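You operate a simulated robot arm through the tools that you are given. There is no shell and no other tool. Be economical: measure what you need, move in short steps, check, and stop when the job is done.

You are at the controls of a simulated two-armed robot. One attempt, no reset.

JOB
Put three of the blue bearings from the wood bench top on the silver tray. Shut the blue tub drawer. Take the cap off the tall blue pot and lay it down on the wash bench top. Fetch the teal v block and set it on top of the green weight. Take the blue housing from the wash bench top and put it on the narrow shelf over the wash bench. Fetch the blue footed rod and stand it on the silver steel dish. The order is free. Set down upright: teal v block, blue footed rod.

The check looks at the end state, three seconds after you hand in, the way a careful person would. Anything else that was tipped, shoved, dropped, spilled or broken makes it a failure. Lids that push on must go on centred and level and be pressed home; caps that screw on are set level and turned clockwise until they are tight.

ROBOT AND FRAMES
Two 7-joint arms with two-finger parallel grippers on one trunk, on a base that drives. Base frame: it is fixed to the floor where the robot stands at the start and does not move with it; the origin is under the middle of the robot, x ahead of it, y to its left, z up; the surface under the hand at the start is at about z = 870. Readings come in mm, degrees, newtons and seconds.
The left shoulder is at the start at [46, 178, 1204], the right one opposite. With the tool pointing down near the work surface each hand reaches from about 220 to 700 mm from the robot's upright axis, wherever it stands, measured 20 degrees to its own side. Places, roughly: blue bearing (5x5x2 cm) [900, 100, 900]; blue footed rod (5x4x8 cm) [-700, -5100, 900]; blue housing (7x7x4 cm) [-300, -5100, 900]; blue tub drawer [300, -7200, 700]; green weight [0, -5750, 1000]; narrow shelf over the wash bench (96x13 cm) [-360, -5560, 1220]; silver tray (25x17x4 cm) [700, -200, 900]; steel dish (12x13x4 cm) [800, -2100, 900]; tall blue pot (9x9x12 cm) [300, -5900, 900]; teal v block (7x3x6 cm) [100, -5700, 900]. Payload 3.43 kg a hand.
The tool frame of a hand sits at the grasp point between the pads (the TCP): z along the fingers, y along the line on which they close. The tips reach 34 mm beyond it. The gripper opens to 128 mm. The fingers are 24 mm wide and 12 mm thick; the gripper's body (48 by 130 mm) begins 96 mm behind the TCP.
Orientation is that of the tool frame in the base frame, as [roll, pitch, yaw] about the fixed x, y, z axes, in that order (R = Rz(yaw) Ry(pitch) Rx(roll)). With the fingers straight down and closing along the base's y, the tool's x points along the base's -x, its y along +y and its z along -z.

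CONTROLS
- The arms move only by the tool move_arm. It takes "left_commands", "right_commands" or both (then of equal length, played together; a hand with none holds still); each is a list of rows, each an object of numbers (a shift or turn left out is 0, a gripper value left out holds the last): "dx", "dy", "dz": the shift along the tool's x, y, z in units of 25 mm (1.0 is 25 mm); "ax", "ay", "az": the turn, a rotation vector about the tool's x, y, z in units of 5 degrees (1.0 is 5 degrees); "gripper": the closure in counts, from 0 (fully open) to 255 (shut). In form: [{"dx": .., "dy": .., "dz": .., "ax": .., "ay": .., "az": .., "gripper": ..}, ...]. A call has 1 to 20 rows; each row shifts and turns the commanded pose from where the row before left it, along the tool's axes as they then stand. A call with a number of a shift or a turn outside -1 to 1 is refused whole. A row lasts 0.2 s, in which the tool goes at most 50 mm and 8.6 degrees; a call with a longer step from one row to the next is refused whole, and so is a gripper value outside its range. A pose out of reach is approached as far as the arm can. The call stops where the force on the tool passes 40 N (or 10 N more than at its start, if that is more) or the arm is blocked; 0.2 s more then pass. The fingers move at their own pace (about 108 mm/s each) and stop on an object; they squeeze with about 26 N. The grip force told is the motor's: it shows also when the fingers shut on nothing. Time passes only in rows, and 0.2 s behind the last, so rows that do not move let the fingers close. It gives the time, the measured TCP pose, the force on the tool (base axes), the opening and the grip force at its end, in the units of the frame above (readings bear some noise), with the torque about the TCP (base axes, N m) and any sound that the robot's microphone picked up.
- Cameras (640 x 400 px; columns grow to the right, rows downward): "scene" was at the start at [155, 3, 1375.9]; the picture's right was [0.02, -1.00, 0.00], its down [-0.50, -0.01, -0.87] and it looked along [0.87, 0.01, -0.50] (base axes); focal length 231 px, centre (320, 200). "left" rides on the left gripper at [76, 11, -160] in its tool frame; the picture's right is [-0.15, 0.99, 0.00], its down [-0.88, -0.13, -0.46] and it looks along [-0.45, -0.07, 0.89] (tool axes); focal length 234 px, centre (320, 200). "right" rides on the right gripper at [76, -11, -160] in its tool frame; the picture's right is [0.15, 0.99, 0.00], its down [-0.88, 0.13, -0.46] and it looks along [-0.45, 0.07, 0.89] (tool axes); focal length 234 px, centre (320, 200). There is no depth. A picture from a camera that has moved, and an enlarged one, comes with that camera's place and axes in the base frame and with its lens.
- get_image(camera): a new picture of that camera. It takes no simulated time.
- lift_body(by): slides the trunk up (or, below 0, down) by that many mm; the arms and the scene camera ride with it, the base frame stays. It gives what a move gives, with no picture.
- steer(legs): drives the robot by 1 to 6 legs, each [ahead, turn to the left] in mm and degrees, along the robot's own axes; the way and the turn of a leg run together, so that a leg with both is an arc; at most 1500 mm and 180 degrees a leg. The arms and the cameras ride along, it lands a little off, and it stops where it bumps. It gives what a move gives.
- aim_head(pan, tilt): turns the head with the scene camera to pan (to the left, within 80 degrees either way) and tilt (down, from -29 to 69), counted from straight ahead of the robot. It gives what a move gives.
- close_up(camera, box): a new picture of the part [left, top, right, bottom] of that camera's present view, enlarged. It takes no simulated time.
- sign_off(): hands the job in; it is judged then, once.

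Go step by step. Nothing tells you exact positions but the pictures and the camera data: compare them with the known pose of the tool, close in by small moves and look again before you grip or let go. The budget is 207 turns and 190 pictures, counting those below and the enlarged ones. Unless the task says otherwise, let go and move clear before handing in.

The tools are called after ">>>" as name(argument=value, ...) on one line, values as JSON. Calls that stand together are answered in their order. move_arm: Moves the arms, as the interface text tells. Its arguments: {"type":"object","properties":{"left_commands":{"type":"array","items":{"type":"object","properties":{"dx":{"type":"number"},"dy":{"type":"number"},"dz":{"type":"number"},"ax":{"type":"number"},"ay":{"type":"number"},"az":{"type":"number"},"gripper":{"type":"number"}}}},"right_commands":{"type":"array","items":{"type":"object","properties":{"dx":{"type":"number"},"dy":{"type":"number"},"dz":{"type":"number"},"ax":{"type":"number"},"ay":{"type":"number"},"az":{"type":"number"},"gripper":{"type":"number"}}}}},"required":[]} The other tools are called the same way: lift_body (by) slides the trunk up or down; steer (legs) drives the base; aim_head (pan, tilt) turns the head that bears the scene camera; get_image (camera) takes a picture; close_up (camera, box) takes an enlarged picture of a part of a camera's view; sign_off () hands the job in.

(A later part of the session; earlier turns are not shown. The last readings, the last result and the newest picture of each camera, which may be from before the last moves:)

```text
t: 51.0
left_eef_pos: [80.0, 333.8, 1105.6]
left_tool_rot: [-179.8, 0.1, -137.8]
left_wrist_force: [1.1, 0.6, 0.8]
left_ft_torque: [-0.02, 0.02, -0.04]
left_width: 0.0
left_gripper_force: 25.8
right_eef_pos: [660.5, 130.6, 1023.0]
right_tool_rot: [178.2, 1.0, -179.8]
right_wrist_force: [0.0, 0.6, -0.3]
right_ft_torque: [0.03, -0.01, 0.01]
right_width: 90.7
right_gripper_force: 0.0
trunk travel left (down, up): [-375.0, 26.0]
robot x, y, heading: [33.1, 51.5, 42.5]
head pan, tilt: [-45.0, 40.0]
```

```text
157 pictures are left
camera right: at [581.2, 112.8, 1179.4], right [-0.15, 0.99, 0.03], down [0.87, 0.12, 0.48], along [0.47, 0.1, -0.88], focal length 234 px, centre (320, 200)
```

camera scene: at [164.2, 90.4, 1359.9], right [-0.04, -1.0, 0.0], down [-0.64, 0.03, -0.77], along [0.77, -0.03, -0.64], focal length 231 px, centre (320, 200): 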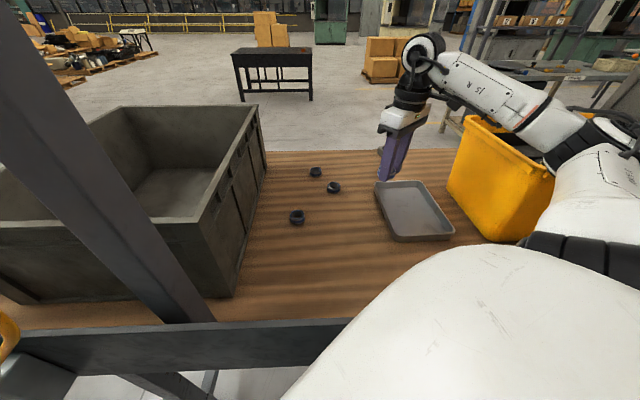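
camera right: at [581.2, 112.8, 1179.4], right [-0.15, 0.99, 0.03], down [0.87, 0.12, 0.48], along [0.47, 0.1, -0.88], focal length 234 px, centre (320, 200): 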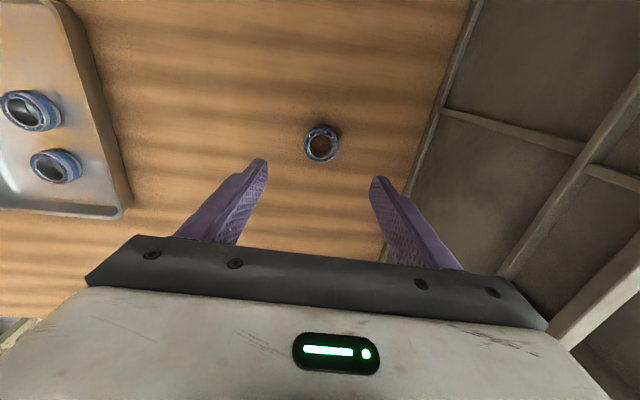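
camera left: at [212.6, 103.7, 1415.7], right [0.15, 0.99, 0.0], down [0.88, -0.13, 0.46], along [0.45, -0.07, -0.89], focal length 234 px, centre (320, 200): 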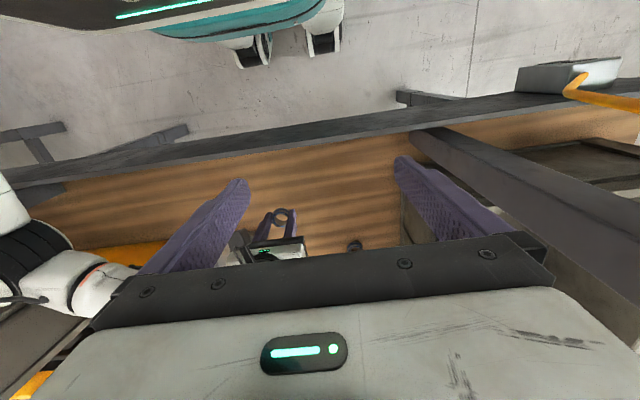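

>>> move_arm(right_commands=[{"dx": 0.2, "dy": 0.17, "dz": 1}, {"dz": 1}, {"dz": 1}, {"dz": 1}, {"dz": 0.55}, {}, {"gripper": 255}, {"gripper": 255}, {"gripper": 255}, {"dz": -1}, {"dz": -1}, {"dz": -1}, {"dz": -1}])

>>> get_image(camera="right")

```text
t: 53.8
left_eef_pos: [79.8, 335.2, 1104.8]
left_tool_rot: [-179.8, 0.0, -137.7]
left_wrist_force: [-0.5, -0.2, -1.1]
left_ft_torque: [0.01, 0.02, -0.04]
left_width: 0.0
left_gripper_force: 25.9
right_eef_pos: [652.7, 133.6, 1011.1]
right_tool_rot: [178.3, 1.1, -179.8]
right_wrist_force: [-0.7, -0.1, -0.3]
right_ft_torque: [0.01, 0.0, -0.02]
right_width: 42.8
right_gripper_force: 26.2
trunk travel left (down, up): [-375.0, 26.0]
robot x, y, heading: [27.0, 47.3, 42.6]
head pan, tilt: [-45.0, 40.0]
```

```text
156 pictures are left
camera right: at [573.8, 115.3, 1167.3], right [-0.15, 0.99, 0.03], down [0.87, 0.12, 0.48], along [0.47, 0.1, -0.88], focal length 234 px, centre (320, 200)
```

right: 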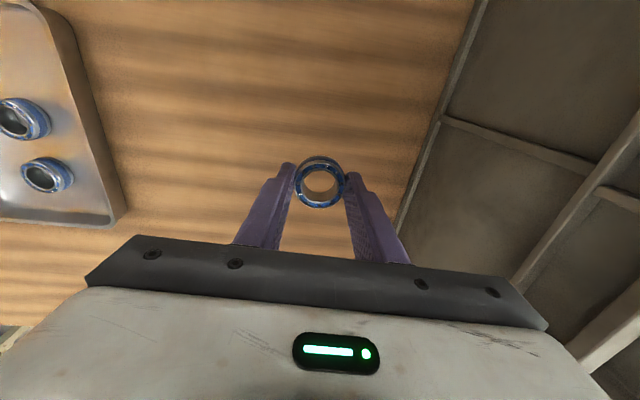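

>>> move_arm(right_commands=[{"dx": 0.123, "dy": -0.968}, {"dx": 0.123, "dy": -0.968}, {"dx": 0.123, "dy": -0.968}, {"dx": 0.123, "dy": -0.968}, {"dx": 0.123, "dy": -0.968}, {"dx": 0.123, "dy": -0.968}, {"dx": 0.123, "dy": -0.968}, {"dx": 0.123, "dy": -0.968}, {"dx": 0.123, "dy": -0.968}, {"dx": 0.123, "dy": -0.968}, {"dx": 0.123, "dy": -0.968}, {"dx": 0.123, "dy": -0.968}, {"dx": 0.123, "dy": -0.968}, {"dx": 0.123, "dy": -0.968}, {"dz": 1}, {"dz": 1}])

>>> get_image(camera="right")

```text
t: 57.1
left_eef_pos: [80.2, 334.8, 1104.9]
left_tool_rot: [-179.9, 0.1, -137.7]
left_wrist_force: [-0.1, -0.7, 0.8]
left_ft_torque: [0.0, -0.03, 0.0]
left_width: 0.0
left_gripper_force: 26.1
right_eef_pos: [615.3, -204.4, 951.1]
right_tool_rot: [178.2, 1.1, -179.8]
right_wrist_force: [-0.3, -0.8, -1.5]
right_ft_torque: [-0.01, 0.03, -0.01]
right_width: 42.9
right_gripper_force: 25.7
trunk travel left (down, up): [-375.0, 26.0]
robot x, y, heading: [30.9, 49.9, 42.7]
head pan, tilt: [-45.0, 40.0]
```

```text
155 pictures are left
camera right: at [535.8, -222.1, 1107.3], right [-0.15, 0.99, 0.03], down [0.87, 0.12, 0.48], along [0.47, 0.1, -0.88], focal length 234 px, centre (320, 200)
```

right: 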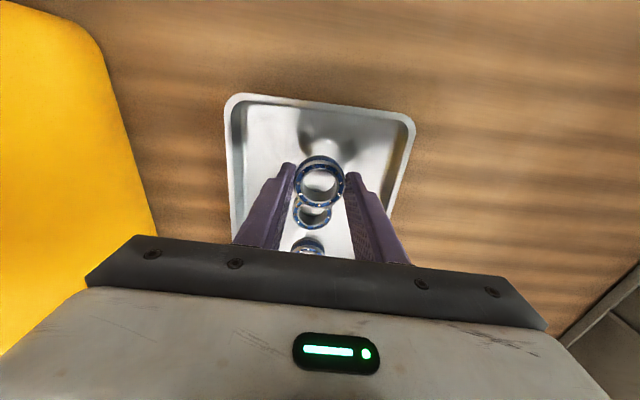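

>>> move_arm(right_commands=[{"dx": 0.36}, {"dz": 0.7}, {"dz": 0.75}, {}, {"gripper": 115}, {"gripper": 115}, {"gripper": 115}, {"dz": -1}, {"dz": -1}, {"dz": -1}, {"dz": -1}, {"dz": -1}, {"dz": -1}])

>>> get_image(camera="right")

>>> close_up(camera="scene", box=[280, 110, 480, 250])

```text
t: 60.0
left_eef_pos: [80.7, 334.7, 1104.2]
left_tool_rot: [-179.9, 0.0, -137.6]
left_wrist_force: [-0.3, -0.2, -1.2]
left_ft_torque: [0.02, 0.01, 0.01]
left_width: 0.0
left_gripper_force: 26.6
right_eef_pos: [600.4, -205.4, 1065.2]
right_tool_rot: [178.3, 1.2, -179.9]
right_wrist_force: [-0.1, -0.9, 0.6]
right_ft_torque: [0.02, 0.02, 0.03]
right_width: 70.2
right_gripper_force: 0.1
trunk travel left (down, up): [-375.0, 26.0]
robot x, y, heading: [26.9, 45.0, 42.7]
head pan, tilt: [-45.0, 40.0]
```

```text
154 pictures are left
camera right: at [522.4, -224.5, 1221.6], right [-0.15, 0.99, 0.03], down [0.87, 0.12, 0.48], along [0.47, 0.09, -0.88], focal length 234 px, centre (320, 200)
```

right: 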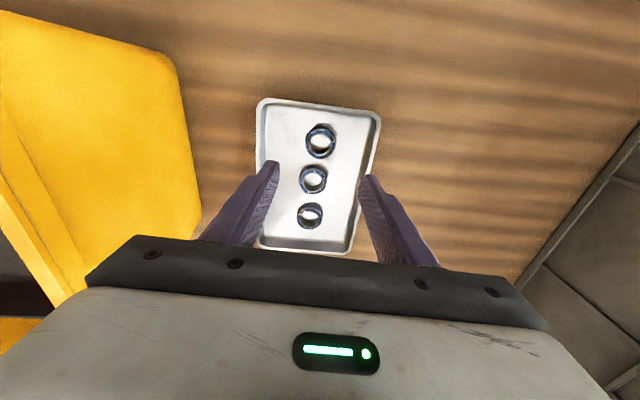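

```text
2.86 times, centred on (380, 180) of scene
camera zoom: at [164.4, 90.1, 1360.1], right [-0.04, -1.0, 0.0], down [-0.64, 0.03, -0.77], along [0.77, -0.03, -0.64], focal length 660 px, centre (149, 257)
```

zoom: 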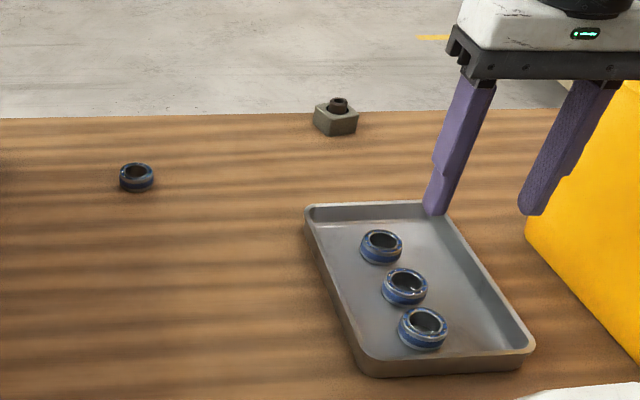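

All three bearings lie in the tray. Next I'll retract the right hand and look around to plan the way out.

>>> move_arm(right_commands=[{"dz": -1}, {"dz": -1, "dx": 1}, {"dz": -1, "dx": 1}, {"dz": -1, "dx": 1}, {"dz": -1, "dx": 1}, {"dz": -1, "dx": 1}, {"dx": 1}, {"dx": 1, "az": -1}, {"dx": 1, "az": -1}, {"dx": 1, "az": -1}, {"az": -1}, {"az": -1}])

>>> aim_head(pan=80, tilt=35)

>>> get_image(camera="scene")

>>> get_image(camera="left")

```text
t: 62.5
left_eef_pos: [79.9, 336.6, 1105.0]
left_tool_rot: [-179.8, 0.1, -137.7]
left_wrist_force: [0.9, -0.5, -0.3]
left_ft_torque: [0.03, -0.01, 0.0]
left_width: 0.0
left_gripper_force: 26.2
right_eef_pos: [379.9, -216.5, 1207.6]
right_tool_rot: [178.9, 1.8, -154.8]
right_wrist_force: [0.2, -0.4, -0.4]
right_ft_torque: [-0.01, 0.03, 0.05]
right_width: 70.1
right_gripper_force: 0.1
right hand out of reach, approached as far as the arm can: row 10
trunk travel left (down, up): [-375.0, 26.0]
robot x, y, heading: [29.8, 44.3, 42.5]
head pan, tilt: [-45.0, 40.0]
```

```text
t: 64.6
left_eef_pos: [80.0, 334.1, 1104.1]
left_tool_rot: [-179.9, 0.1, -137.7]
left_wrist_force: [0.5, 0.7, -0.8]
left_ft_torque: [0.01, -0.02, 0.02]
left_width: 0.1
left_gripper_force: 26.2
right_eef_pos: [379.6, -216.3, 1206.5]
right_tool_rot: [178.9, 1.8, -154.9]
right_wrist_force: [0.2, 0.0, 0.4]
right_ft_torque: [0.04, 0.01, 0.0]
right_width: 70.4
right_gripper_force: 0.1
trunk travel left (down, up): [-375.0, 26.0]
robot x, y, heading: [27.6, 46.0, 42.4]
head pan, tilt: [80.0, 35.0]
```

```text
152 pictures are left
camera scene: at [32.3, 167.9, 1367.6], right [0.84, 0.54, 0.0], down [0.31, -0.48, -0.82], along [-0.44, 0.69, -0.57], focal length 231 px, centre (320, 200)
```

scene: 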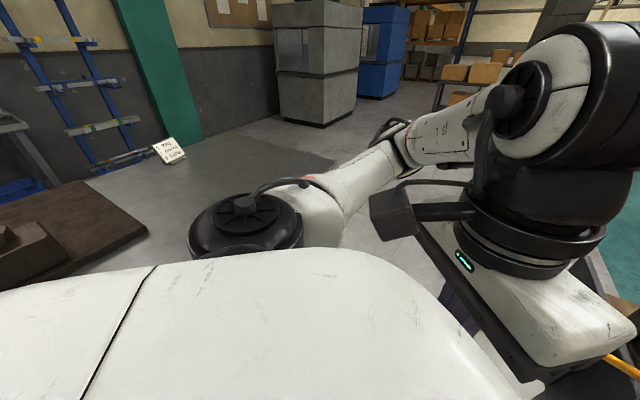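

```text
151 pictures are left
camera left: at [16.7, 292.4, 1263.6], right [-0.56, 0.83, 0.0], down [0.74, 0.5, 0.46], along [0.38, 0.25, -0.89], focal length 234 px, centre (320, 200)
```

left: 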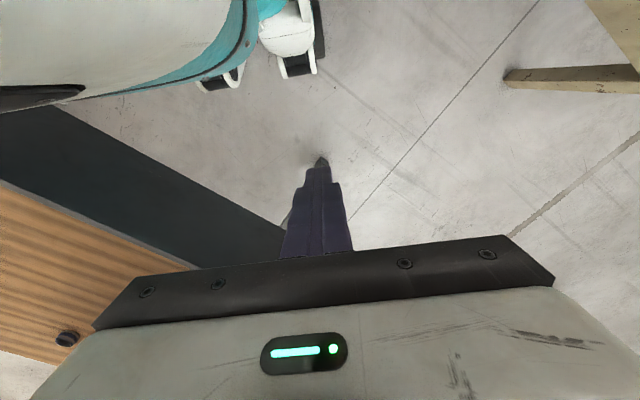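

Turning here would sweep an arm into the left post. I'll reverse straight along the present heading to about (-190,-155), away from both posts.

>>> steer(legs=[[-200, 0], [-90, 0]])

>>> aim_head(pan=-75, tilt=30)

>>> get_image(camera="scene")

```text
t: 66.9
left_eef_pos: [-138.0, 136.1, 1104.0]
left_tool_rot: [-179.9, 0.1, -137.4]
left_wrist_force: [0.8, 0.4, 0.1]
left_ft_torque: [0.02, -0.02, -0.02]
left_width: 0.1
left_gripper_force: 26.4
right_eef_pos: [165.3, -411.4, 1207.0]
right_tool_rot: [178.8, 1.7, -154.5]
right_wrist_force: [0.0, -1.2, 0.1]
right_ft_torque: [0.0, -0.04, -0.02]
right_width: 70.1
right_gripper_force: 0.1
trunk travel left (down, up): [-375.0, 26.0]
robot x, y, heading: [-186.3, -154.8, 43.2]
head pan, tilt: [80.0, 35.0]
```

```text
t: 69.3
left_eef_pos: [-136.9, 136.1, 1104.7]
left_tool_rot: [-179.9, 0.1, -137.4]
left_wrist_force: [0.2, -0.2, 1.2]
left_ft_torque: [0.0, -0.04, -0.01]
left_width: 0.1
left_gripper_force: 25.7
right_eef_pos: [165.7, -411.6, 1206.6]
right_tool_rot: [178.8, 1.8, -154.5]
right_wrist_force: [0.3, 1.1, -0.1]
right_ft_torque: [0.02, -0.01, 0.01]
right_width: 70.3
right_gripper_force: 0.1
trunk travel left (down, up): [-375.0, 26.0]
robot x, y, heading: [-185.8, -154.4, 43.1]
head pan, tilt: [-75.0, 30.0]
```

```text
150 pictures are left
camera scene: at [-59.0, -152.5, 1375.4], right [-0.53, -0.85, 0.0], down [-0.42, 0.27, -0.87], along [0.73, -0.46, -0.5], focal length 231 px, centre (320, 200)
```

scene: 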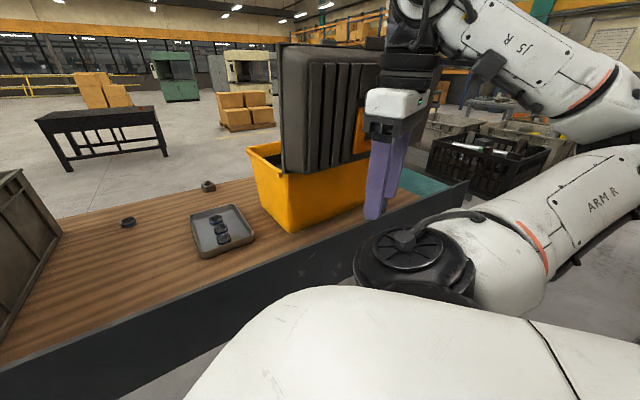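

I'm clear of the posts. Now I'll bring both hands to a narrow carrying pose in front of the body.

>>> move_arm(left_commands=[{"dx": -0.45, "dz": -0.12, "dy": -0.13}, {"dx": -0.45, "dz": -0.12, "dy": -0.13}, {"dx": -0.45, "dz": -0.12, "dy": -0.13}, {"dx": -0.45, "dz": -0.12, "dy": -0.13}, {"dx": -0.45, "dz": -0.12, "dy": -0.13}, {"dx": -0.45, "dz": -0.12, "dy": -0.13}, {"dx": -0.45, "dz": -0.12, "dy": -0.13}, {"dx": -0.45, "dz": -0.12, "dy": -0.13}, {"dx": -0.45, "dz": -0.12, "dy": -0.13}, {"dx": -0.45, "dz": -0.12, "dy": -0.13}, {"dx": -0.45, "dz": -0.12, "dy": -0.13}, {"dx": -0.45, "dz": -0.12, "dy": -0.13}, {"dx": -0.45, "dz": -0.12, "dy": -0.13}, {"dx": -0.45, "dz": -0.12, "dy": -0.13}, {"dx": -0.3, "dz": -0.12, "dy": -0.14}, {"gripper": 0}, {}, {}], right_commands=[{"dx": -0.57, "dy": 1}, {"dx": -0.57, "dy": 1}, {"dx": -0.57, "dy": 1}, {"dx": -0.57, "dy": 1}, {"dx": -0.57, "dy": 1}, {"dx": -0.57, "dy": 1}, {"dx": -0.57, "dy": 1}, {"dx": -0.57, "dy": 1}, {"dx": -0.57, "dy": 1}, {"dx": -0.57, "dy": 1}, {"dx": -0.57, "dy": 1}, {"dx": -0.57, "dy": 1}, {"dx": -0.57, "dy": 1}, {"dx": -0.57, "dy": 1}, {"dx": -0.5, "dy": 1}, {"az": -1, "dz": 0.7}, {"az": -1, "dz": 0.7}, {"az": -1, "dz": 0.7}])

>>> get_image(camera="scene")

```text
t: 73.1
left_eef_pos: [16.2, 212.5, 1150.9]
left_tool_rot: [-180.0, 0.0, -137.4]
left_wrist_force: [-1.8, -0.6, 0.5]
left_ft_torque: [0.0, -0.01, -0.04]
left_width: 128.0
left_gripper_force: 0.0
right_eef_pos: [198.2, 20.3, 1169.1]
right_tool_rot: [179.4, 1.9, -139.5]
right_wrist_force: [0.3, 1.3, 0.3]
right_ft_torque: [0.03, 0.04, -0.01]
right_width: 70.5
right_gripper_force: 0.1
trunk travel left (down, up): [-375.0, 26.0]
robot x, y, heading: [-185.0, -151.0, 43.1]
head pan, tilt: [-75.0, 30.0]
```

```text
149 pictures are left
camera scene: at [-59.2, -152.7, 1375.4], right [-0.53, -0.85, 0.0], down [-0.42, 0.27, -0.87], along [0.73, -0.46, -0.5], focal length 231 px, centre (320, 200)
```

scene: 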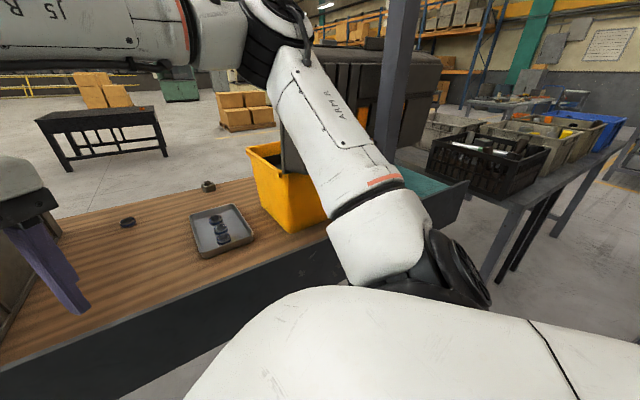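

Now I'll turn right to face along -y and look down the aisle.

>>> steer(legs=[[0, -60], [0, -73]])

>>> aim_head(pan=0, tilt=15)

>>> get_image(camera="scene")

```text
t: 79.2
left_eef_pos: [-40.0, -543.9, 1150.4]
left_tool_rot: [-179.9, 0.1, 91.8]
left_wrist_force: [-0.8, -0.3, 0.0]
left_ft_torque: [0.01, -0.03, -0.01]
left_width: 128.2
left_gripper_force: 0.0
right_eef_pos: [-305.9, -554.5, 1168.7]
right_tool_rot: [179.4, 2.0, 89.6]
right_wrist_force: [-1.0, -0.1, -0.4]
right_ft_torque: [0.03, 0.01, -0.04]
right_width: 70.1
right_gripper_force: 0.1
trunk travel left (down, up): [-375.0, 26.0]
robot x, y, heading: [-183.2, -154.3, -87.9]
head pan, tilt: [-75.0, 30.0]
```

```text
t: 80.7
left_eef_pos: [-41.8, -542.8, 1150.7]
left_tool_rot: [-179.9, 0.1, 91.8]
left_wrist_force: [0.7, 0.4, 0.4]
left_ft_torque: [0.02, -0.02, 0.0]
left_width: 128.0
left_gripper_force: 0.1
right_eef_pos: [-307.1, -555.3, 1168.6]
right_tool_rot: [179.4, 2.0, 89.7]
right_wrist_force: [-0.5, 0.1, 0.1]
right_ft_torque: [0.01, 0.04, 0.02]
right_width: 70.3
right_gripper_force: 0.0
trunk travel left (down, up): [-375.0, 26.0]
robot x, y, heading: [-183.9, -153.1, -87.9]
head pan, tilt: [0.0, 15.0]
```

```text
148 pictures are left
camera scene: at [-180.9, -315.4, 1399.6], right [-1.0, -0.04, 0.0], down [-0.01, 0.26, -0.97], along [0.03, -0.97, -0.26], focal length 231 px, centre (320, 200)
```

scene: 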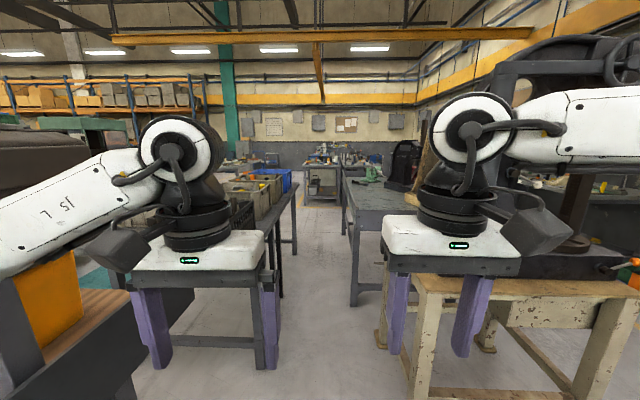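

The way ahead is an aisle between a crate table on the left and a press table plus a dark table on the right. I'll enlarge it to judge its width.

>>> close_up(camera="scene", box=[240, 130, 440, 330])

>>> aim_head(pan=0, tilt=55)

>>> get_image(camera="scene")

>>> get_image(camera="right")

```text
2.00 times, centred on (340, 230) of scene
camera zoom: at [-180.9, -315.4, 1399.6], right [-1.0, -0.04, 0.0], down [-0.01, 0.26, -0.97], along [0.03, -0.97, -0.26], focal length 462 px, centre (280, 140)
```

zoom: 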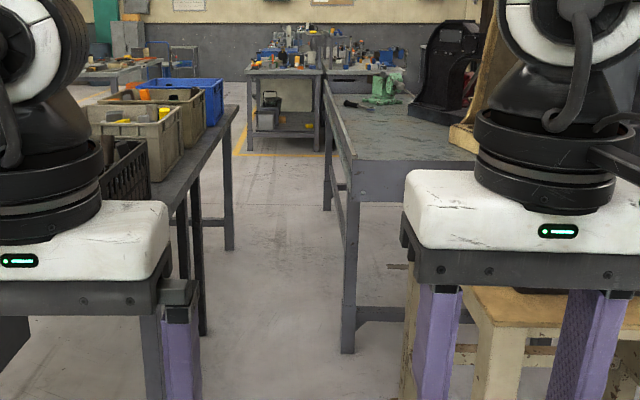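

```text
t: 81.8
left_eef_pos: [-41.0, -542.7, 1150.4]
left_tool_rot: [-179.9, 0.2, 91.7]
left_wrist_force: [-0.9, -0.4, 0.0]
left_ft_torque: [-0.01, 0.01, 0.03]
left_width: 128.0
left_gripper_force: 0.1
right_eef_pos: [-305.8, -554.3, 1168.9]
right_tool_rot: [179.4, 1.9, 89.7]
right_wrist_force: [1.1, -0.3, -0.5]
right_ft_torque: [0.0, -0.03, -0.01]
right_width: 70.3
right_gripper_force: 0.1
trunk travel left (down, up): [-375.0, 26.0]
robot x, y, heading: [-189.1, -150.6, -87.8]
head pan, tilt: [0.0, 55.0]
```

```text
146 pictures are left
camera scene: at [-181.6, -294.1, 1339.4], right [-1.0, -0.04, 0.0], down [-0.03, 0.82, -0.57], along [0.02, -0.57, -0.82], focal length 231 px, centre (320, 200)
```

scene: 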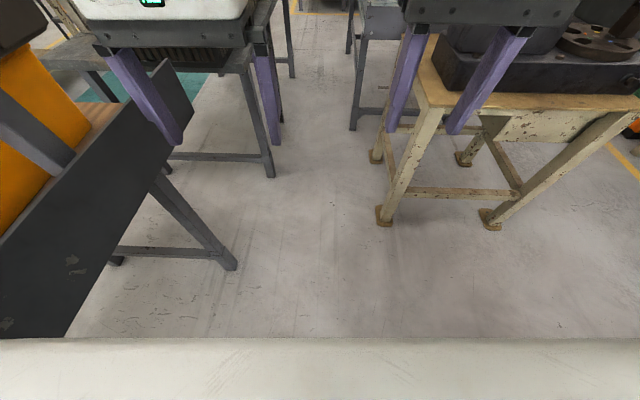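

```text
145 pictures are left
camera right: at [-318.7, -474.8, 1323.6], right [0.99, 0.14, 0.01], down [0.12, -0.86, 0.49], along [0.07, -0.48, -0.87], focal length 234 px, centre (320, 200)
```

right: 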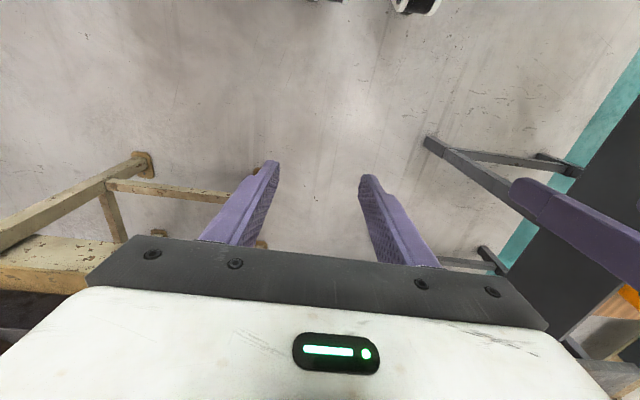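

The aisle's clear width is about x=-435 to 247, so I'll drive down its middle near x=-95.

>>> steer(legs=[[950, 3.5], [0, -5.5]])

>>> aim_head(pan=0, tilt=35)

>>> get_image(camera="scene")

```text
t: 87.2
left_eef_pos: [45.3, -1483.4, 1151.5]
left_tool_rot: [179.9, 0.0, 92.3]
left_wrist_force: [0.6, 0.3, 0.6]
left_ft_torque: [0.0, 0.01, 0.01]
left_width: 128.0
left_gripper_force: 0.1
right_eef_pos: [-219.5, -1497.0, 1168.8]
right_tool_rot: [179.3, 2.1, 90.2]
right_wrist_force: [0.8, 0.3, -0.2]
right_ft_torque: [0.0, 0.01, 0.03]
right_width: 70.5
right_gripper_force: 0.1
trunk travel left (down, up): [-375.0, 26.0]
robot x, y, heading: [-101.3, -1093.3, -87.6]
head pan, tilt: [0.0, 55.0]
```

```text
t: 88.0
left_eef_pos: [46.1, -1483.5, 1150.3]
left_tool_rot: [-179.9, 0.1, 92.2]
left_wrist_force: [0.0, 0.4, 0.5]
left_ft_torque: [0.02, 0.0, -0.04]
left_width: 128.0
left_gripper_force: 0.0
right_eef_pos: [-218.9, -1497.3, 1168.9]
right_tool_rot: [179.4, 2.0, 90.2]
right_wrist_force: [0.0, 0.2, 0.0]
right_ft_torque: [-0.01, 0.0, -0.01]
right_width: 70.5
right_gripper_force: 0.1
trunk travel left (down, up): [-375.0, 26.0]
robot x, y, heading: [-101.2, -1090.6, -87.4]
head pan, tilt: [0.0, 35.0]
```

```text
144 pictures are left
camera scene: at [-96.1, -1251.6, 1367.5], right [-1.0, -0.05, 0.0], down [-0.03, 0.57, -0.82], along [0.04, -0.82, -0.57], focal length 231 px, centre (320, 200)
```

scene: 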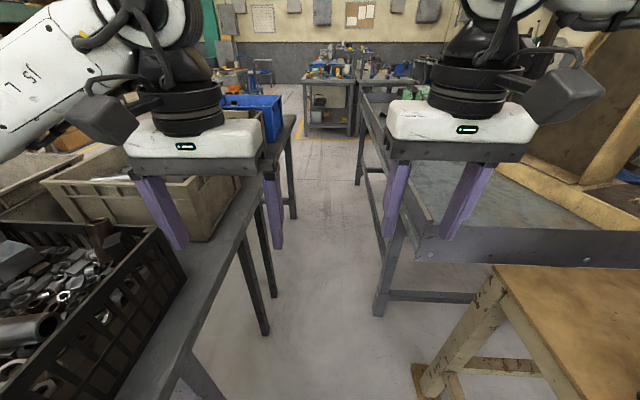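

The aisle continues straight, and I'm centred. Driving on.

>>> steer(legs=[[700, -2.6], [700, 0]])

>>> get_image(camera="scene")

>>> aim_head(pan=75, tilt=30)

>>> get_image(camera="scene")

```text
t: 95.3
left_eef_pos: [50.5, -2881.5, 1150.1]
left_tool_rot: [-179.9, 0.2, 90.0]
left_wrist_force: [-0.2, -0.1, 0.0]
left_ft_torque: [0.01, 0.01, 0.0]
left_width: 127.9
left_gripper_force: 0.0
right_eef_pos: [-214.2, -2885.0, 1168.6]
right_tool_rot: [179.4, 2.0, 87.9]
right_wrist_force: [-0.4, -0.2, -0.2]
right_ft_torque: [0.0, -0.01, 0.01]
right_width: 70.2
right_gripper_force: 0.1
trunk travel left (down, up): [-375.0, 26.0]
robot x, y, heading: [-81.6, -2486.6, -89.4]
head pan, tilt: [0.0, 35.0]
```

```text
143 pictures are left
camera scene: at [-82.0, -2644.0, 1367.6], right [-1.0, -0.01, 0.0], down [0.0, 0.57, -0.82], along [0.0, -0.82, -0.57], focal length 231 px, centre (320, 200)
```

scene: 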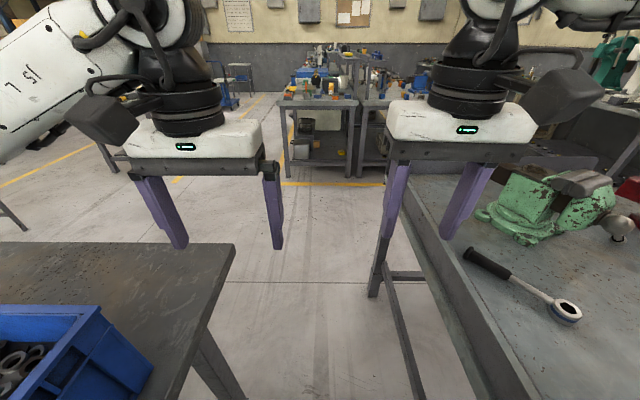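

```text
t: 96.8
left_eef_pos: [51.2, -2880.0, 1150.0]
left_tool_rot: [-179.9, 0.2, 90.0]
left_wrist_force: [-0.1, 0.5, 0.6]
left_ft_torque: [0.0, 0.0, 0.01]
left_width: 128.0
left_gripper_force: 0.0
right_eef_pos: [-215.4, -2884.3, 1169.9]
right_tool_rot: [179.5, 2.0, 87.9]
right_wrist_force: [0.0, -0.2, -0.3]
right_ft_torque: [-0.01, 0.0, -0.02]
right_width: 70.3
right_gripper_force: 0.0
trunk travel left (down, up): [-375.0, 26.0]
robot x, y, heading: [-82.6, -2486.0, -89.7]
head pan, tilt: [75.0, 30.0]
```

```text
142 pictures are left
camera scene: at [4.9, -2578.6, 1375.4], right [-0.25, -0.97, 0.0], down [-0.48, 0.13, -0.87], along [0.84, -0.22, -0.5], focal length 231 px, centre (320, 200)
```

scene: 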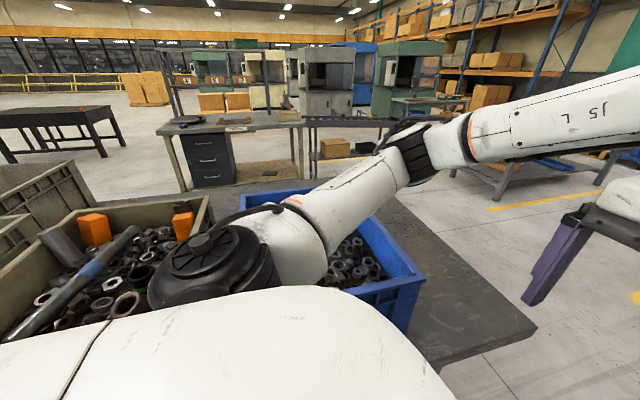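

The aisle opens further on, and the wash bench seems to be at about y=-5200. I'll drive 1400 mm more and look at it properly.

>>> steer(legs=[[700, 0], [700, 0]])

>>> aim_head(pan=0, tilt=20)

>>> get_image(camera="scene")

>>> aim_head(pan=-50, tilt=20)

>>> get_image(camera="scene")

>>> aim_head(pan=50, tilt=20)

>>> get_image(camera="scene")

```text
t: 104.0
left_eef_pos: [22.9, -4261.2, 1151.0]
left_tool_rot: [-179.9, 0.1, 88.5]
left_wrist_force: [0.3, 0.4, 0.4]
left_ft_torque: [0.01, 0.01, -0.05]
left_width: 127.8
left_gripper_force: 0.1
right_eef_pos: [-243.2, -4258.9, 1168.0]
right_tool_rot: [179.4, 2.0, 86.4]
right_wrist_force: [0.5, -0.2, 0.3]
right_ft_torque: [0.06, 0.0, 0.02]
right_width: 70.5
right_gripper_force: 0.0
trunk travel left (down, up): [-375.0, 26.0]
robot x, y, heading: [-98.7, -3863.7, -91.1]
head pan, tilt: [75.0, 30.0]
```

```text
t: 105.4
left_eef_pos: [23.5, -4262.4, 1150.2]
left_tool_rot: [-179.8, 0.1, 88.5]
left_wrist_force: [-0.2, -0.4, 0.8]
left_ft_torque: [-0.03, 0.02, 0.01]
left_width: 128.1
left_gripper_force: 0.0
right_eef_pos: [-243.2, -4257.9, 1168.5]
right_tool_rot: [179.4, 2.0, 86.4]
right_wrist_force: [-0.1, -0.3, 0.5]
right_ft_torque: [0.02, 0.01, 0.03]
right_width: 70.4
right_gripper_force: 0.0
trunk travel left (down, up): [-375.0, 26.0]
robot x, y, heading: [-94.3, -3866.2, -91.3]
head pan, tilt: [0.0, 20.0]
```

```text
141 pictures are left
camera scene: at [-103.3, -4026.4, 1391.5], right [-1.0, 0.02, 0.0], down [0.01, 0.34, -0.94], along [-0.02, -0.94, -0.34], focal length 231 px, centre (320, 200)
```

scene: 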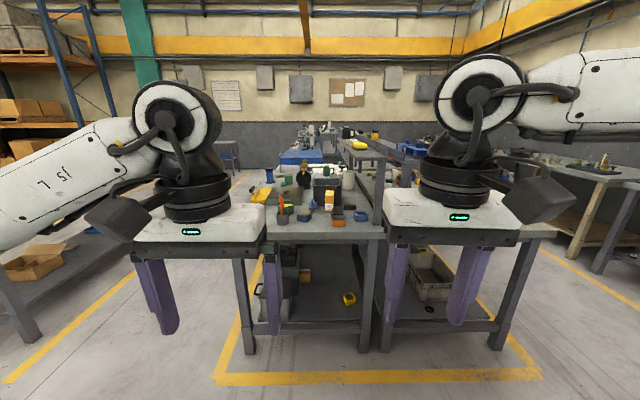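

```text
t: 106.6
left_eef_pos: [22.6, -4261.3, 1150.6]
left_tool_rot: [-179.9, 0.1, 88.5]
left_wrist_force: [-0.9, -0.2, 1.0]
left_ft_torque: [0.01, -0.04, -0.01]
left_width: 127.9
left_gripper_force: 0.0
right_eef_pos: [-242.5, -4257.8, 1168.7]
right_tool_rot: [179.4, 2.1, 86.4]
right_wrist_force: [-0.4, 0.5, 0.8]
right_ft_torque: [0.01, -0.01, 0.0]
right_width: 70.3
right_gripper_force: 0.0
trunk travel left (down, up): [-375.0, 26.0]
robot x, y, heading: [-97.0, -3864.3, -91.2]
head pan, tilt: [-50.0, 20.0]
```

```text
140 pictures are left
camera scene: at [-173.9, -3991.7, 1391.5], right [-0.63, 0.78, 0.0], down [0.27, 0.21, -0.94], along [-0.73, -0.59, -0.34], focal length 231 px, centre (320, 200)
```

scene: 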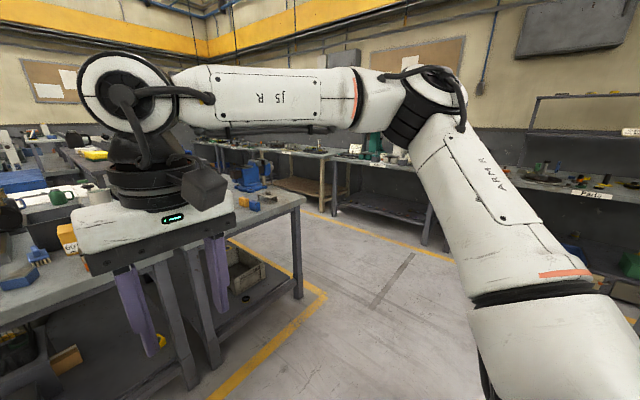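

```text
t: 108.4
left_eef_pos: [23.3, -4261.8, 1150.0]
left_tool_rot: [-179.9, 0.1, 88.4]
left_wrist_force: [0.3, 0.4, 0.7]
left_ft_torque: [0.02, -0.01, 0.01]
left_width: 128.2
left_gripper_force: 0.1
right_eef_pos: [-242.7, -4257.9, 1167.3]
right_tool_rot: [179.3, 1.9, 86.5]
right_wrist_force: [-0.4, -0.1, 0.0]
right_ft_torque: [0.02, 0.0, 0.01]
right_width: 70.2
right_gripper_force: 0.1
trunk travel left (down, up): [-375.0, 26.0]
robot x, y, heading: [-99.1, -3864.6, -91.4]
head pan, tilt: [50.0, 20.0]
```

```text
139 pictures are left
camera scene: at [-31.3, -3994.6, 1391.5], right [-0.66, -0.75, 0.0], down [-0.26, 0.23, -0.94], along [0.71, -0.62, -0.34], focal length 231 px, centre (320, 200)
```

scene: 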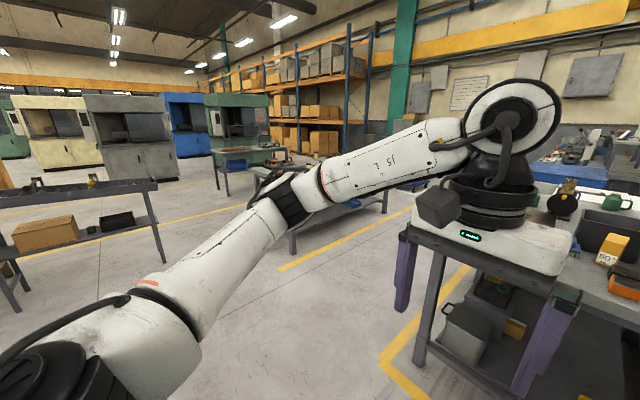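

The wash bench's front edge is at about y=-4970. I'll get closer and look at what is on it.

>>> steer(legs=[[430, 1.3]])

>>> aim_head(pan=0, tilt=28)

>>> close_up(camera="scene", box=[160, 60, 480, 260])

>>> aim_head(pan=-45, tilt=28)

>>> get_image(camera="scene")

```text
t: 110.9
left_eef_pos: [33.1, -4669.1, 1151.1]
left_tool_rot: [-179.8, 0.0, 90.2]
left_wrist_force: [1.1, 0.6, -0.1]
left_ft_torque: [0.0, 0.0, 0.01]
left_width: 127.9
left_gripper_force: 0.1
right_eef_pos: [-231.8, -4672.3, 1167.4]
right_tool_rot: [179.4, 2.0, 88.2]
right_wrist_force: [0.2, 0.5, 0.1]
right_ft_torque: [0.03, 0.01, 0.0]
right_width: 70.4
right_gripper_force: 0.0
trunk travel left (down, up): [-375.0, 26.0]
robot x, y, heading: [-98.1, -4274.6, -89.2]
head pan, tilt: [50.0, 20.0]
```

```text
t: 112.1
left_eef_pos: [34.4, -4668.5, 1151.4]
left_tool_rot: [-179.9, 0.2, 90.2]
left_wrist_force: [-0.2, 0.2, 1.0]
left_ft_torque: [0.01, 0.0, -0.03]
left_width: 127.8
left_gripper_force: 0.1
right_eef_pos: [-231.2, -4673.7, 1167.9]
right_tool_rot: [179.4, 2.1, 88.2]
right_wrist_force: [-0.1, -0.4, 0.4]
right_ft_torque: [0.0, -0.02, -0.02]
right_width: 70.4
right_gripper_force: 0.0
trunk travel left (down, up): [-375.0, 26.0]
robot x, y, heading: [-97.5, -4273.5, -89.5]
head pan, tilt: [0.0, 28.0]
```

```text
2.00 times, centred on (320, 160) of scene
camera zoom: at [-100.3, -4434.5, 1378.6], right [-1.0, -0.01, 0.0], down [-0.01, 0.47, -0.88], along [0.01, -0.88, -0.47], focal length 462 px, centre (320, 280)
```

zoom: 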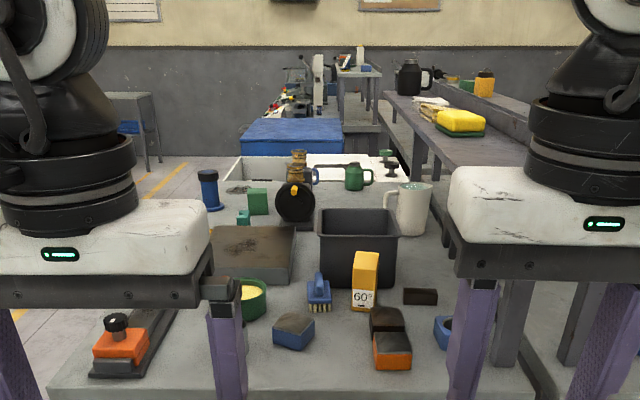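

```text
t: 113.2
left_eef_pos: [33.9, -4668.4, 1151.3]
left_tool_rot: [-179.8, 0.2, 90.2]
left_wrist_force: [0.4, 0.6, -1.2]
left_ft_torque: [0.02, 0.03, 0.02]
left_width: 127.9
left_gripper_force: 0.1
right_eef_pos: [-232.7, -4671.1, 1167.8]
right_tool_rot: [179.4, 2.0, 88.2]
right_wrist_force: [-0.6, 1.4, 0.2]
right_ft_torque: [-0.02, 0.03, 0.01]
right_width: 70.3
right_gripper_force: 0.1
trunk travel left (down, up): [-375.0, 26.0]
robot x, y, heading: [-101.7, -4271.9, -89.6]
head pan, tilt: [-45.0, 28.0]
```

```text
137 pictures are left
camera scene: at [-165.1, -4408.5, 1378.6], right [-0.72, 0.7, 0.0], down [0.33, 0.34, -0.88], along [-0.62, -0.63, -0.47], focal length 231 px, centre (320, 200)
```

scene: 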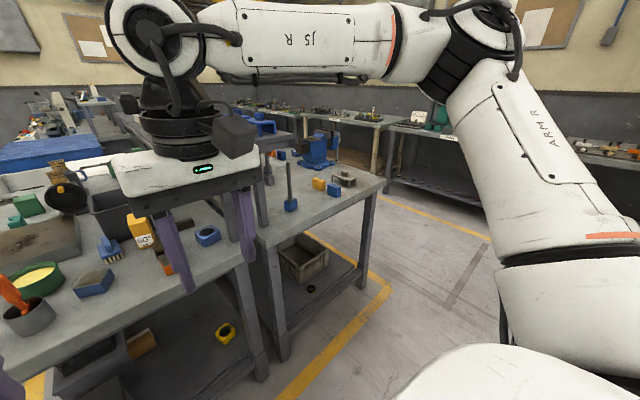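

I can make out the blue housing at about (-330,-5148), the blue footed rod on the right-hand bench, and the narrow shelf running away from me at the right. The blue pot, teal block and green weight are deep on the bench and better reached from its left side. First the housing: I'll move up to about (-200,-4590).

>>> steer(legs=[[0, -17], [330, 0], [0, 17]])

>>> aim_head(pan=-15, tilt=35)

>>> get_image(camera="scene")

>>> get_image(camera="right")

```text
t: 117.3
left_eef_pos: [-44.7, -4978.6, 1150.8]
left_tool_rot: [-179.9, 0.2, 91.7]
left_wrist_force: [-0.2, 0.3, 0.1]
left_ft_torque: [-0.01, 0.05, 0.0]
left_width: 127.8
left_gripper_force: 0.1
right_eef_pos: [-311.7, -4991.2, 1169.5]
right_tool_rot: [179.4, 2.1, 89.8]
right_wrist_force: [0.5, -0.1, -0.1]
right_ft_torque: [0.02, 0.02, 0.0]
right_width: 70.2
right_gripper_force: 0.1
trunk travel left (down, up): [-375.0, 26.0]
robot x, y, heading: [-187.6, -4588.9, -87.8]
head pan, tilt: [-45.0, 28.0]
```

```text
t: 118.3
left_eef_pos: [-46.2, -4977.5, 1150.1]
left_tool_rot: [-179.9, 0.1, 91.8]
left_wrist_force: [-0.2, -0.4, 0.0]
left_ft_torque: [-0.01, 0.01, -0.01]
left_width: 127.7
left_gripper_force: 0.0
right_eef_pos: [-310.6, -4991.2, 1167.8]
right_tool_rot: [179.4, 2.0, 89.8]
right_wrist_force: [0.2, 0.1, 0.1]
right_ft_torque: [0.01, -0.01, -0.02]
right_width: 70.3
right_gripper_force: 0.1
trunk travel left (down, up): [-375.0, 26.0]
robot x, y, heading: [-189.7, -4589.9, -87.8]
head pan, tilt: [-15.0, 35.0]
```

```text
136 pictures are left
camera scene: at [-209.1, -4743.9, 1367.6], right [-0.97, 0.22, 0.0], down [0.13, 0.56, -0.82], along [-0.18, -0.8, -0.57], focal length 231 px, centre (320, 200)
```

scene: 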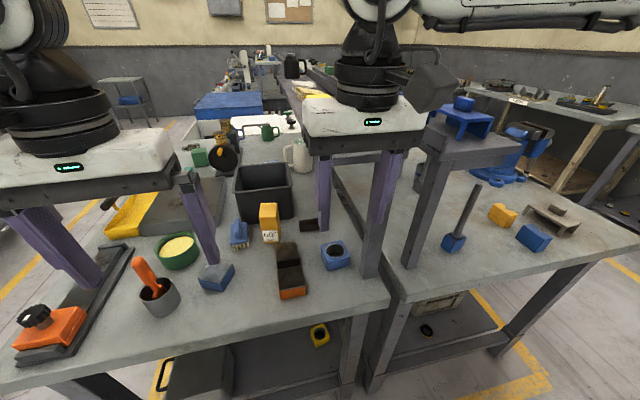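

```text
135 pictures are left
camera right: at [-323.7, -4910.8, 1323.6], right [0.99, 0.14, 0.01], down [0.12, -0.86, 0.49], along [0.07, -0.48, -0.87], focal length 234 px, centre (320, 200)
```

right: 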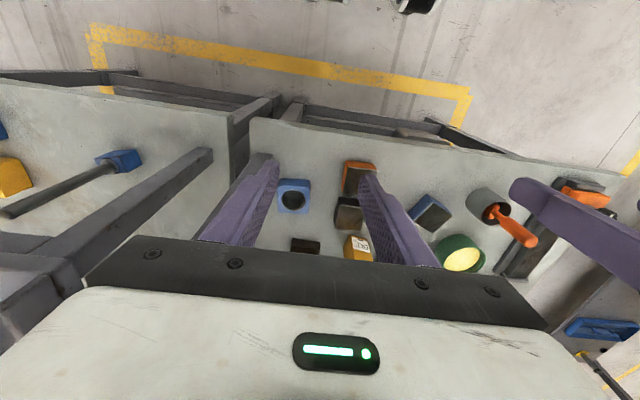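

I need a clear view of the near end of the narrow shelf, which my right hand is hiding. I'll move that hand aside.

>>> move_arm(right_commands=[{"dx": 1}, {"dx": 1}, {"dx": 1, "dy": -1}, {"dx": 1, "dy": -1}, {"dy": -1}, {"dy": -1}, {"dy": -1}, {"dy": -1}, {"dy": -1}, {"dy": -1}, {"dy": -1}])

>>> aim_head(pan=-15, tilt=20)

>>> close_up(camera="scene", box=[200, 60, 520, 260])

```text
t: 120.7
left_eef_pos: [-46.8, -4979.2, 1151.2]
left_tool_rot: [-179.9, 0.3, 91.9]
left_wrist_force: [-0.4, 0.8, -1.0]
left_ft_torque: [0.01, 0.01, 0.02]
left_width: 127.9
left_gripper_force: 0.2
right_eef_pos: [-536.6, -4888.7, 1164.8]
right_tool_rot: [179.4, 2.0, 89.8]
right_wrist_force: [-0.2, -0.2, -0.4]
right_ft_torque: [-0.01, 0.0, -0.01]
right_width: 70.1
right_gripper_force: 0.2
trunk travel left (down, up): [-375.0, 26.0]
robot x, y, heading: [-189.4, -4588.9, -88.0]
head pan, tilt: [-15.0, 35.0]
```

```text
t: 121.5
left_eef_pos: [-45.5, -4979.5, 1150.6]
left_tool_rot: [-179.9, 0.2, 91.8]
left_wrist_force: [0.5, -0.1, 0.3]
left_ft_torque: [0.0, 0.02, 0.03]
left_width: 127.8
left_gripper_force: 0.1
right_eef_pos: [-534.5, -4888.1, 1163.5]
right_tool_rot: [179.4, 2.0, 89.7]
right_wrist_force: [1.3, 0.7, -0.5]
right_ft_torque: [-0.03, -0.02, 0.01]
right_width: 70.2
right_gripper_force: 0.1
trunk travel left (down, up): [-375.0, 26.0]
robot x, y, heading: [-191.3, -4590.6, -88.1]
head pan, tilt: [-15.0, 20.0]
```

```text
2.00 times, centred on (360, 160) of scene
camera zoom: at [-210.3, -4748.9, 1391.4], right [-0.97, 0.22, 0.0], down [0.08, 0.33, -0.94], along [-0.21, -0.92, -0.34], focal length 462 px, centre (240, 280)
```

zoom: 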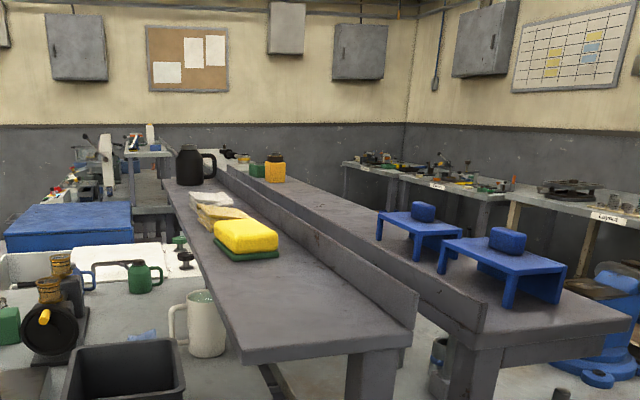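

The narrow shelf spans x about -279 to -418 and starts at y=-5043, z about 1220. Its near end is free, but the housing sits right under it. I'll grip with a 45° tilted hand from the front, so I back off a little first.

>>> steer(legs=[[-140, 0]])

>>> move_arm(right_commands=[{"dy": 1, "dz": 0.9, "dx": -0.65, "gripper": 50}, {"dy": 1, "dz": 0.9, "dx": -0.65}, {"dy": 1, "dz": 0.9, "dx": -0.65}, {"dy": 1, "dz": 0.9, "dx": -0.65}, {"dy": 1, "dz": 0.9, "dx": -0.65}, {"dy": 1, "dz": 0.9, "dx": -0.65}, {"dy": 1, "dz": 0.9, "dx": -0.65}, {"dy": 0.76, "dz": 0.9, "dx": -0.65}, {"ay": -1}, {"ay": -1}, {"ay": -1}, {"ay": -1}, {"ay": -1}, {"ay": -1}, {"ay": -1}, {"ay": -1}, {"ay": -1}])

>>> get_image(camera="right")

```text
t: 122.8
left_eef_pos: [-49.9, -4836.9, 1151.3]
left_tool_rot: [-179.9, 0.3, 92.3]
left_wrist_force: [-0.1, 0.2, 0.8]
left_ft_torque: [-0.05, 0.01, -0.02]
left_width: 128.1
left_gripper_force: 0.1
right_eef_pos: [-539.3, -4749.6, 1164.7]
right_tool_rot: [179.3, 2.0, 90.1]
right_wrist_force: [-0.6, 0.5, -0.3]
right_ft_torque: [0.0, 0.01, 0.0]
right_width: 70.5
right_gripper_force: 0.0
trunk travel left (down, up): [-375.0, 26.0]
robot x, y, heading: [-194.6, -4450.3, -87.3]
head pan, tilt: [-15.0, 20.0]
```

```text
t: 126.4
left_eef_pos: [-49.7, -4838.1, 1150.8]
left_tool_rot: [-179.9, 0.2, 92.2]
left_wrist_force: [0.4, -0.1, 0.8]
left_ft_torque: [0.01, 0.03, -0.01]
left_width: 127.9
left_gripper_force: 0.0
right_eef_pos: [-341.9, -4886.8, 991.1]
right_tool_rot: [179.0, 47.1, 89.5]
right_wrist_force: [0.4, -0.5, 0.7]
right_ft_torque: [0.04, 0.03, 0.01]
right_width: 103.2
right_gripper_force: 0.1
trunk travel left (down, up): [-375.0, 26.0]
robot x, y, heading: [-196.4, -4447.9, -87.7]
head pan, tilt: [-15.0, 20.0]
```

```text
133 pictures are left
camera right: at [-354.6, -4719.3, 1041.9], right [0.99, 0.1, -0.1], down [0.12, -0.27, 0.96], along [0.07, -0.96, -0.28], focal length 234 px, centre (320, 200)
```

right: 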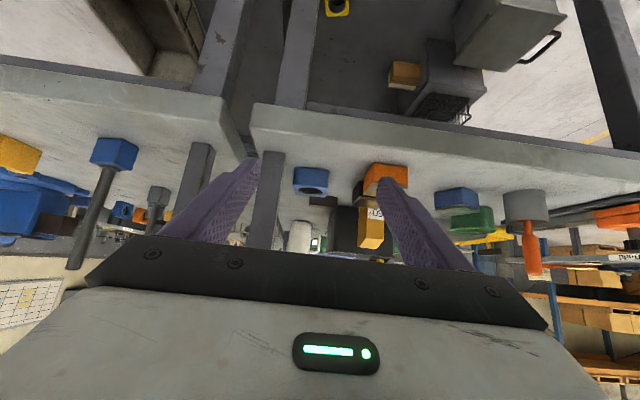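

>>> close_up(camera="right", box=[220, 110, 420, 270])

>>> aim_head(pan=-15, tilt=28)

>>> close_up(camera="scene", box=[240, 130, 440, 280])

```text
2.50 times, centred on (320, 190) of right
camera zoom: at [-354.6, -4719.3, 1041.9], right [0.99, 0.1, -0.1], down [0.12, -0.27, 0.96], along [0.07, -0.96, -0.28], focal length 585 px, centre (320, 225)
```

zoom: 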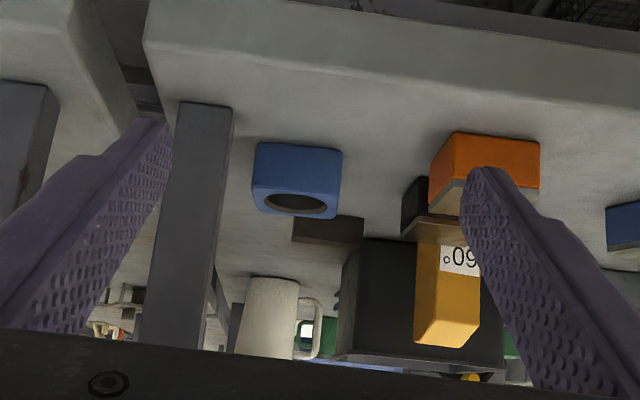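

```text
t: 127.1
left_eef_pos: [-49.1, -4837.9, 1150.5]
left_tool_rot: [-179.9, 0.1, 92.2]
left_wrist_force: [-0.2, -0.5, -0.1]
left_ft_torque: [0.02, -0.02, 0.01]
left_width: 127.9
left_gripper_force: 0.0
right_eef_pos: [-342.9, -4886.1, 990.7]
right_tool_rot: [179.1, 47.0, 89.6]
right_wrist_force: [0.5, -0.1, -0.9]
right_ft_torque: [-0.01, -0.02, -0.02]
right_width: 103.0
right_gripper_force: 0.0
trunk travel left (down, up): [-375.0, 26.0]
robot x, y, heading: [-195.2, -4445.4, -87.4]
head pan, tilt: [-15.0, 28.0]
```

```text
2.67 times, centred on (340, 205) of scene
camera zoom: at [-214.3, -4607.0, 1378.6], right [-0.98, 0.21, 0.0], down [0.1, 0.46, -0.88], along [-0.19, -0.86, -0.47], focal length 616 px, centre (267, 187)
```

zoom: 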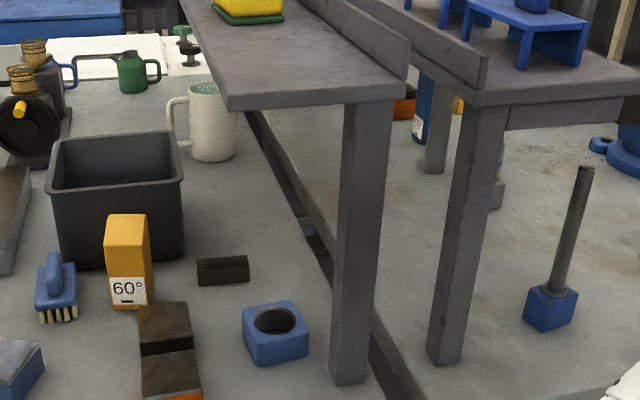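

The shelf post stands just in front of the housing's right side, so a frontal grip would hit it. The left hand, pointing right and 45° down with fingers closing along y, will fit. I'll clear the right hand and turn the left one.

>>> move_arm(right_commands=[{"ay": 1}, {"ay": 1}, {"ay": 1}, {"ay": 1}, {"ay": 1}, {"ay": 1}, {"ay": 1}, {"ay": 1}, {"ay": 1}, {"dz": -1, "dx": 0.5, "dy": -1}, {"dz": -1, "dx": 0.5, "dy": -1}, {"dz": -1, "dx": 0.5, "dy": -1}, {"dz": -1, "dx": 0.5, "dy": -1}, {"dz": -1, "dx": 0.5, "dy": -1}, {"dz": -1, "dx": 0.5, "dy": -1}, {"dz": -1, "dx": 0.5, "dy": -1}, {"dx": 0.5, "dy": -0.5}, {}, {}], left_commands=[{"az": 1}, {"az": 1}, {"az": 1}, {"az": 1}, {"az": 1}, {"az": 1}, {"az": 1}, {"az": 1}, {"az": 1}, {"az": 1}, {"az": 1}, {"az": 1}, {"az": 1}, {"az": 1}, {"az": 1}, {"az": 1}, {"az": 1}, {"az": 1}, {"az": 0.4}])

>>> steer(legs=[[120, -2.6]])

```text
t: 131.1
left_eef_pos: [-95.0, -4752.3, 1136.8]
left_tool_rot: [179.8, 0.2, 0.3]
left_wrist_force: [1.1, 0.5, 0.2]
left_ft_torque: [-0.03, -0.02, -0.01]
left_width: 128.2
left_gripper_force: 0.0
left hand out of reach, approached as far as the arm can: row 15, 16, 17, 18, 19
right_eef_pos: [-533.1, -4779.6, 1160.5]
right_tool_rot: [179.3, 2.0, 90.2]
right_wrist_force: [0.1, 0.1, 0.5]
right_ft_torque: [-0.01, 0.01, -0.03]
right_width: 103.0
right_gripper_force: 0.0
trunk travel left (down, up): [-375.0, 26.0]
robot x, y, heading: [-200.5, -4447.8, -87.4]
head pan, tilt: [-15.0, 28.0]
```

```text
t: 132.3
left_eef_pos: [-106.2, -4876.5, 1138.1]
left_tool_rot: [179.8, 0.1, -2.2]
left_wrist_force: [-0.4, -0.3, -1.4]
left_ft_torque: [0.03, -0.04, -0.03]
left_width: 128.0
left_gripper_force: 0.0
right_eef_pos: [-545.7, -4882.6, 1159.6]
right_tool_rot: [179.3, 1.9, 87.5]
right_wrist_force: [-0.7, 0.4, 0.1]
right_ft_torque: [0.02, -0.03, 0.01]
right_width: 102.9
right_gripper_force: 0.2
trunk travel left (down, up): [-375.0, 26.0]
robot x, y, heading: [-195.7, -4567.8, -90.2]
head pan, tilt: [-15.0, 28.0]
```

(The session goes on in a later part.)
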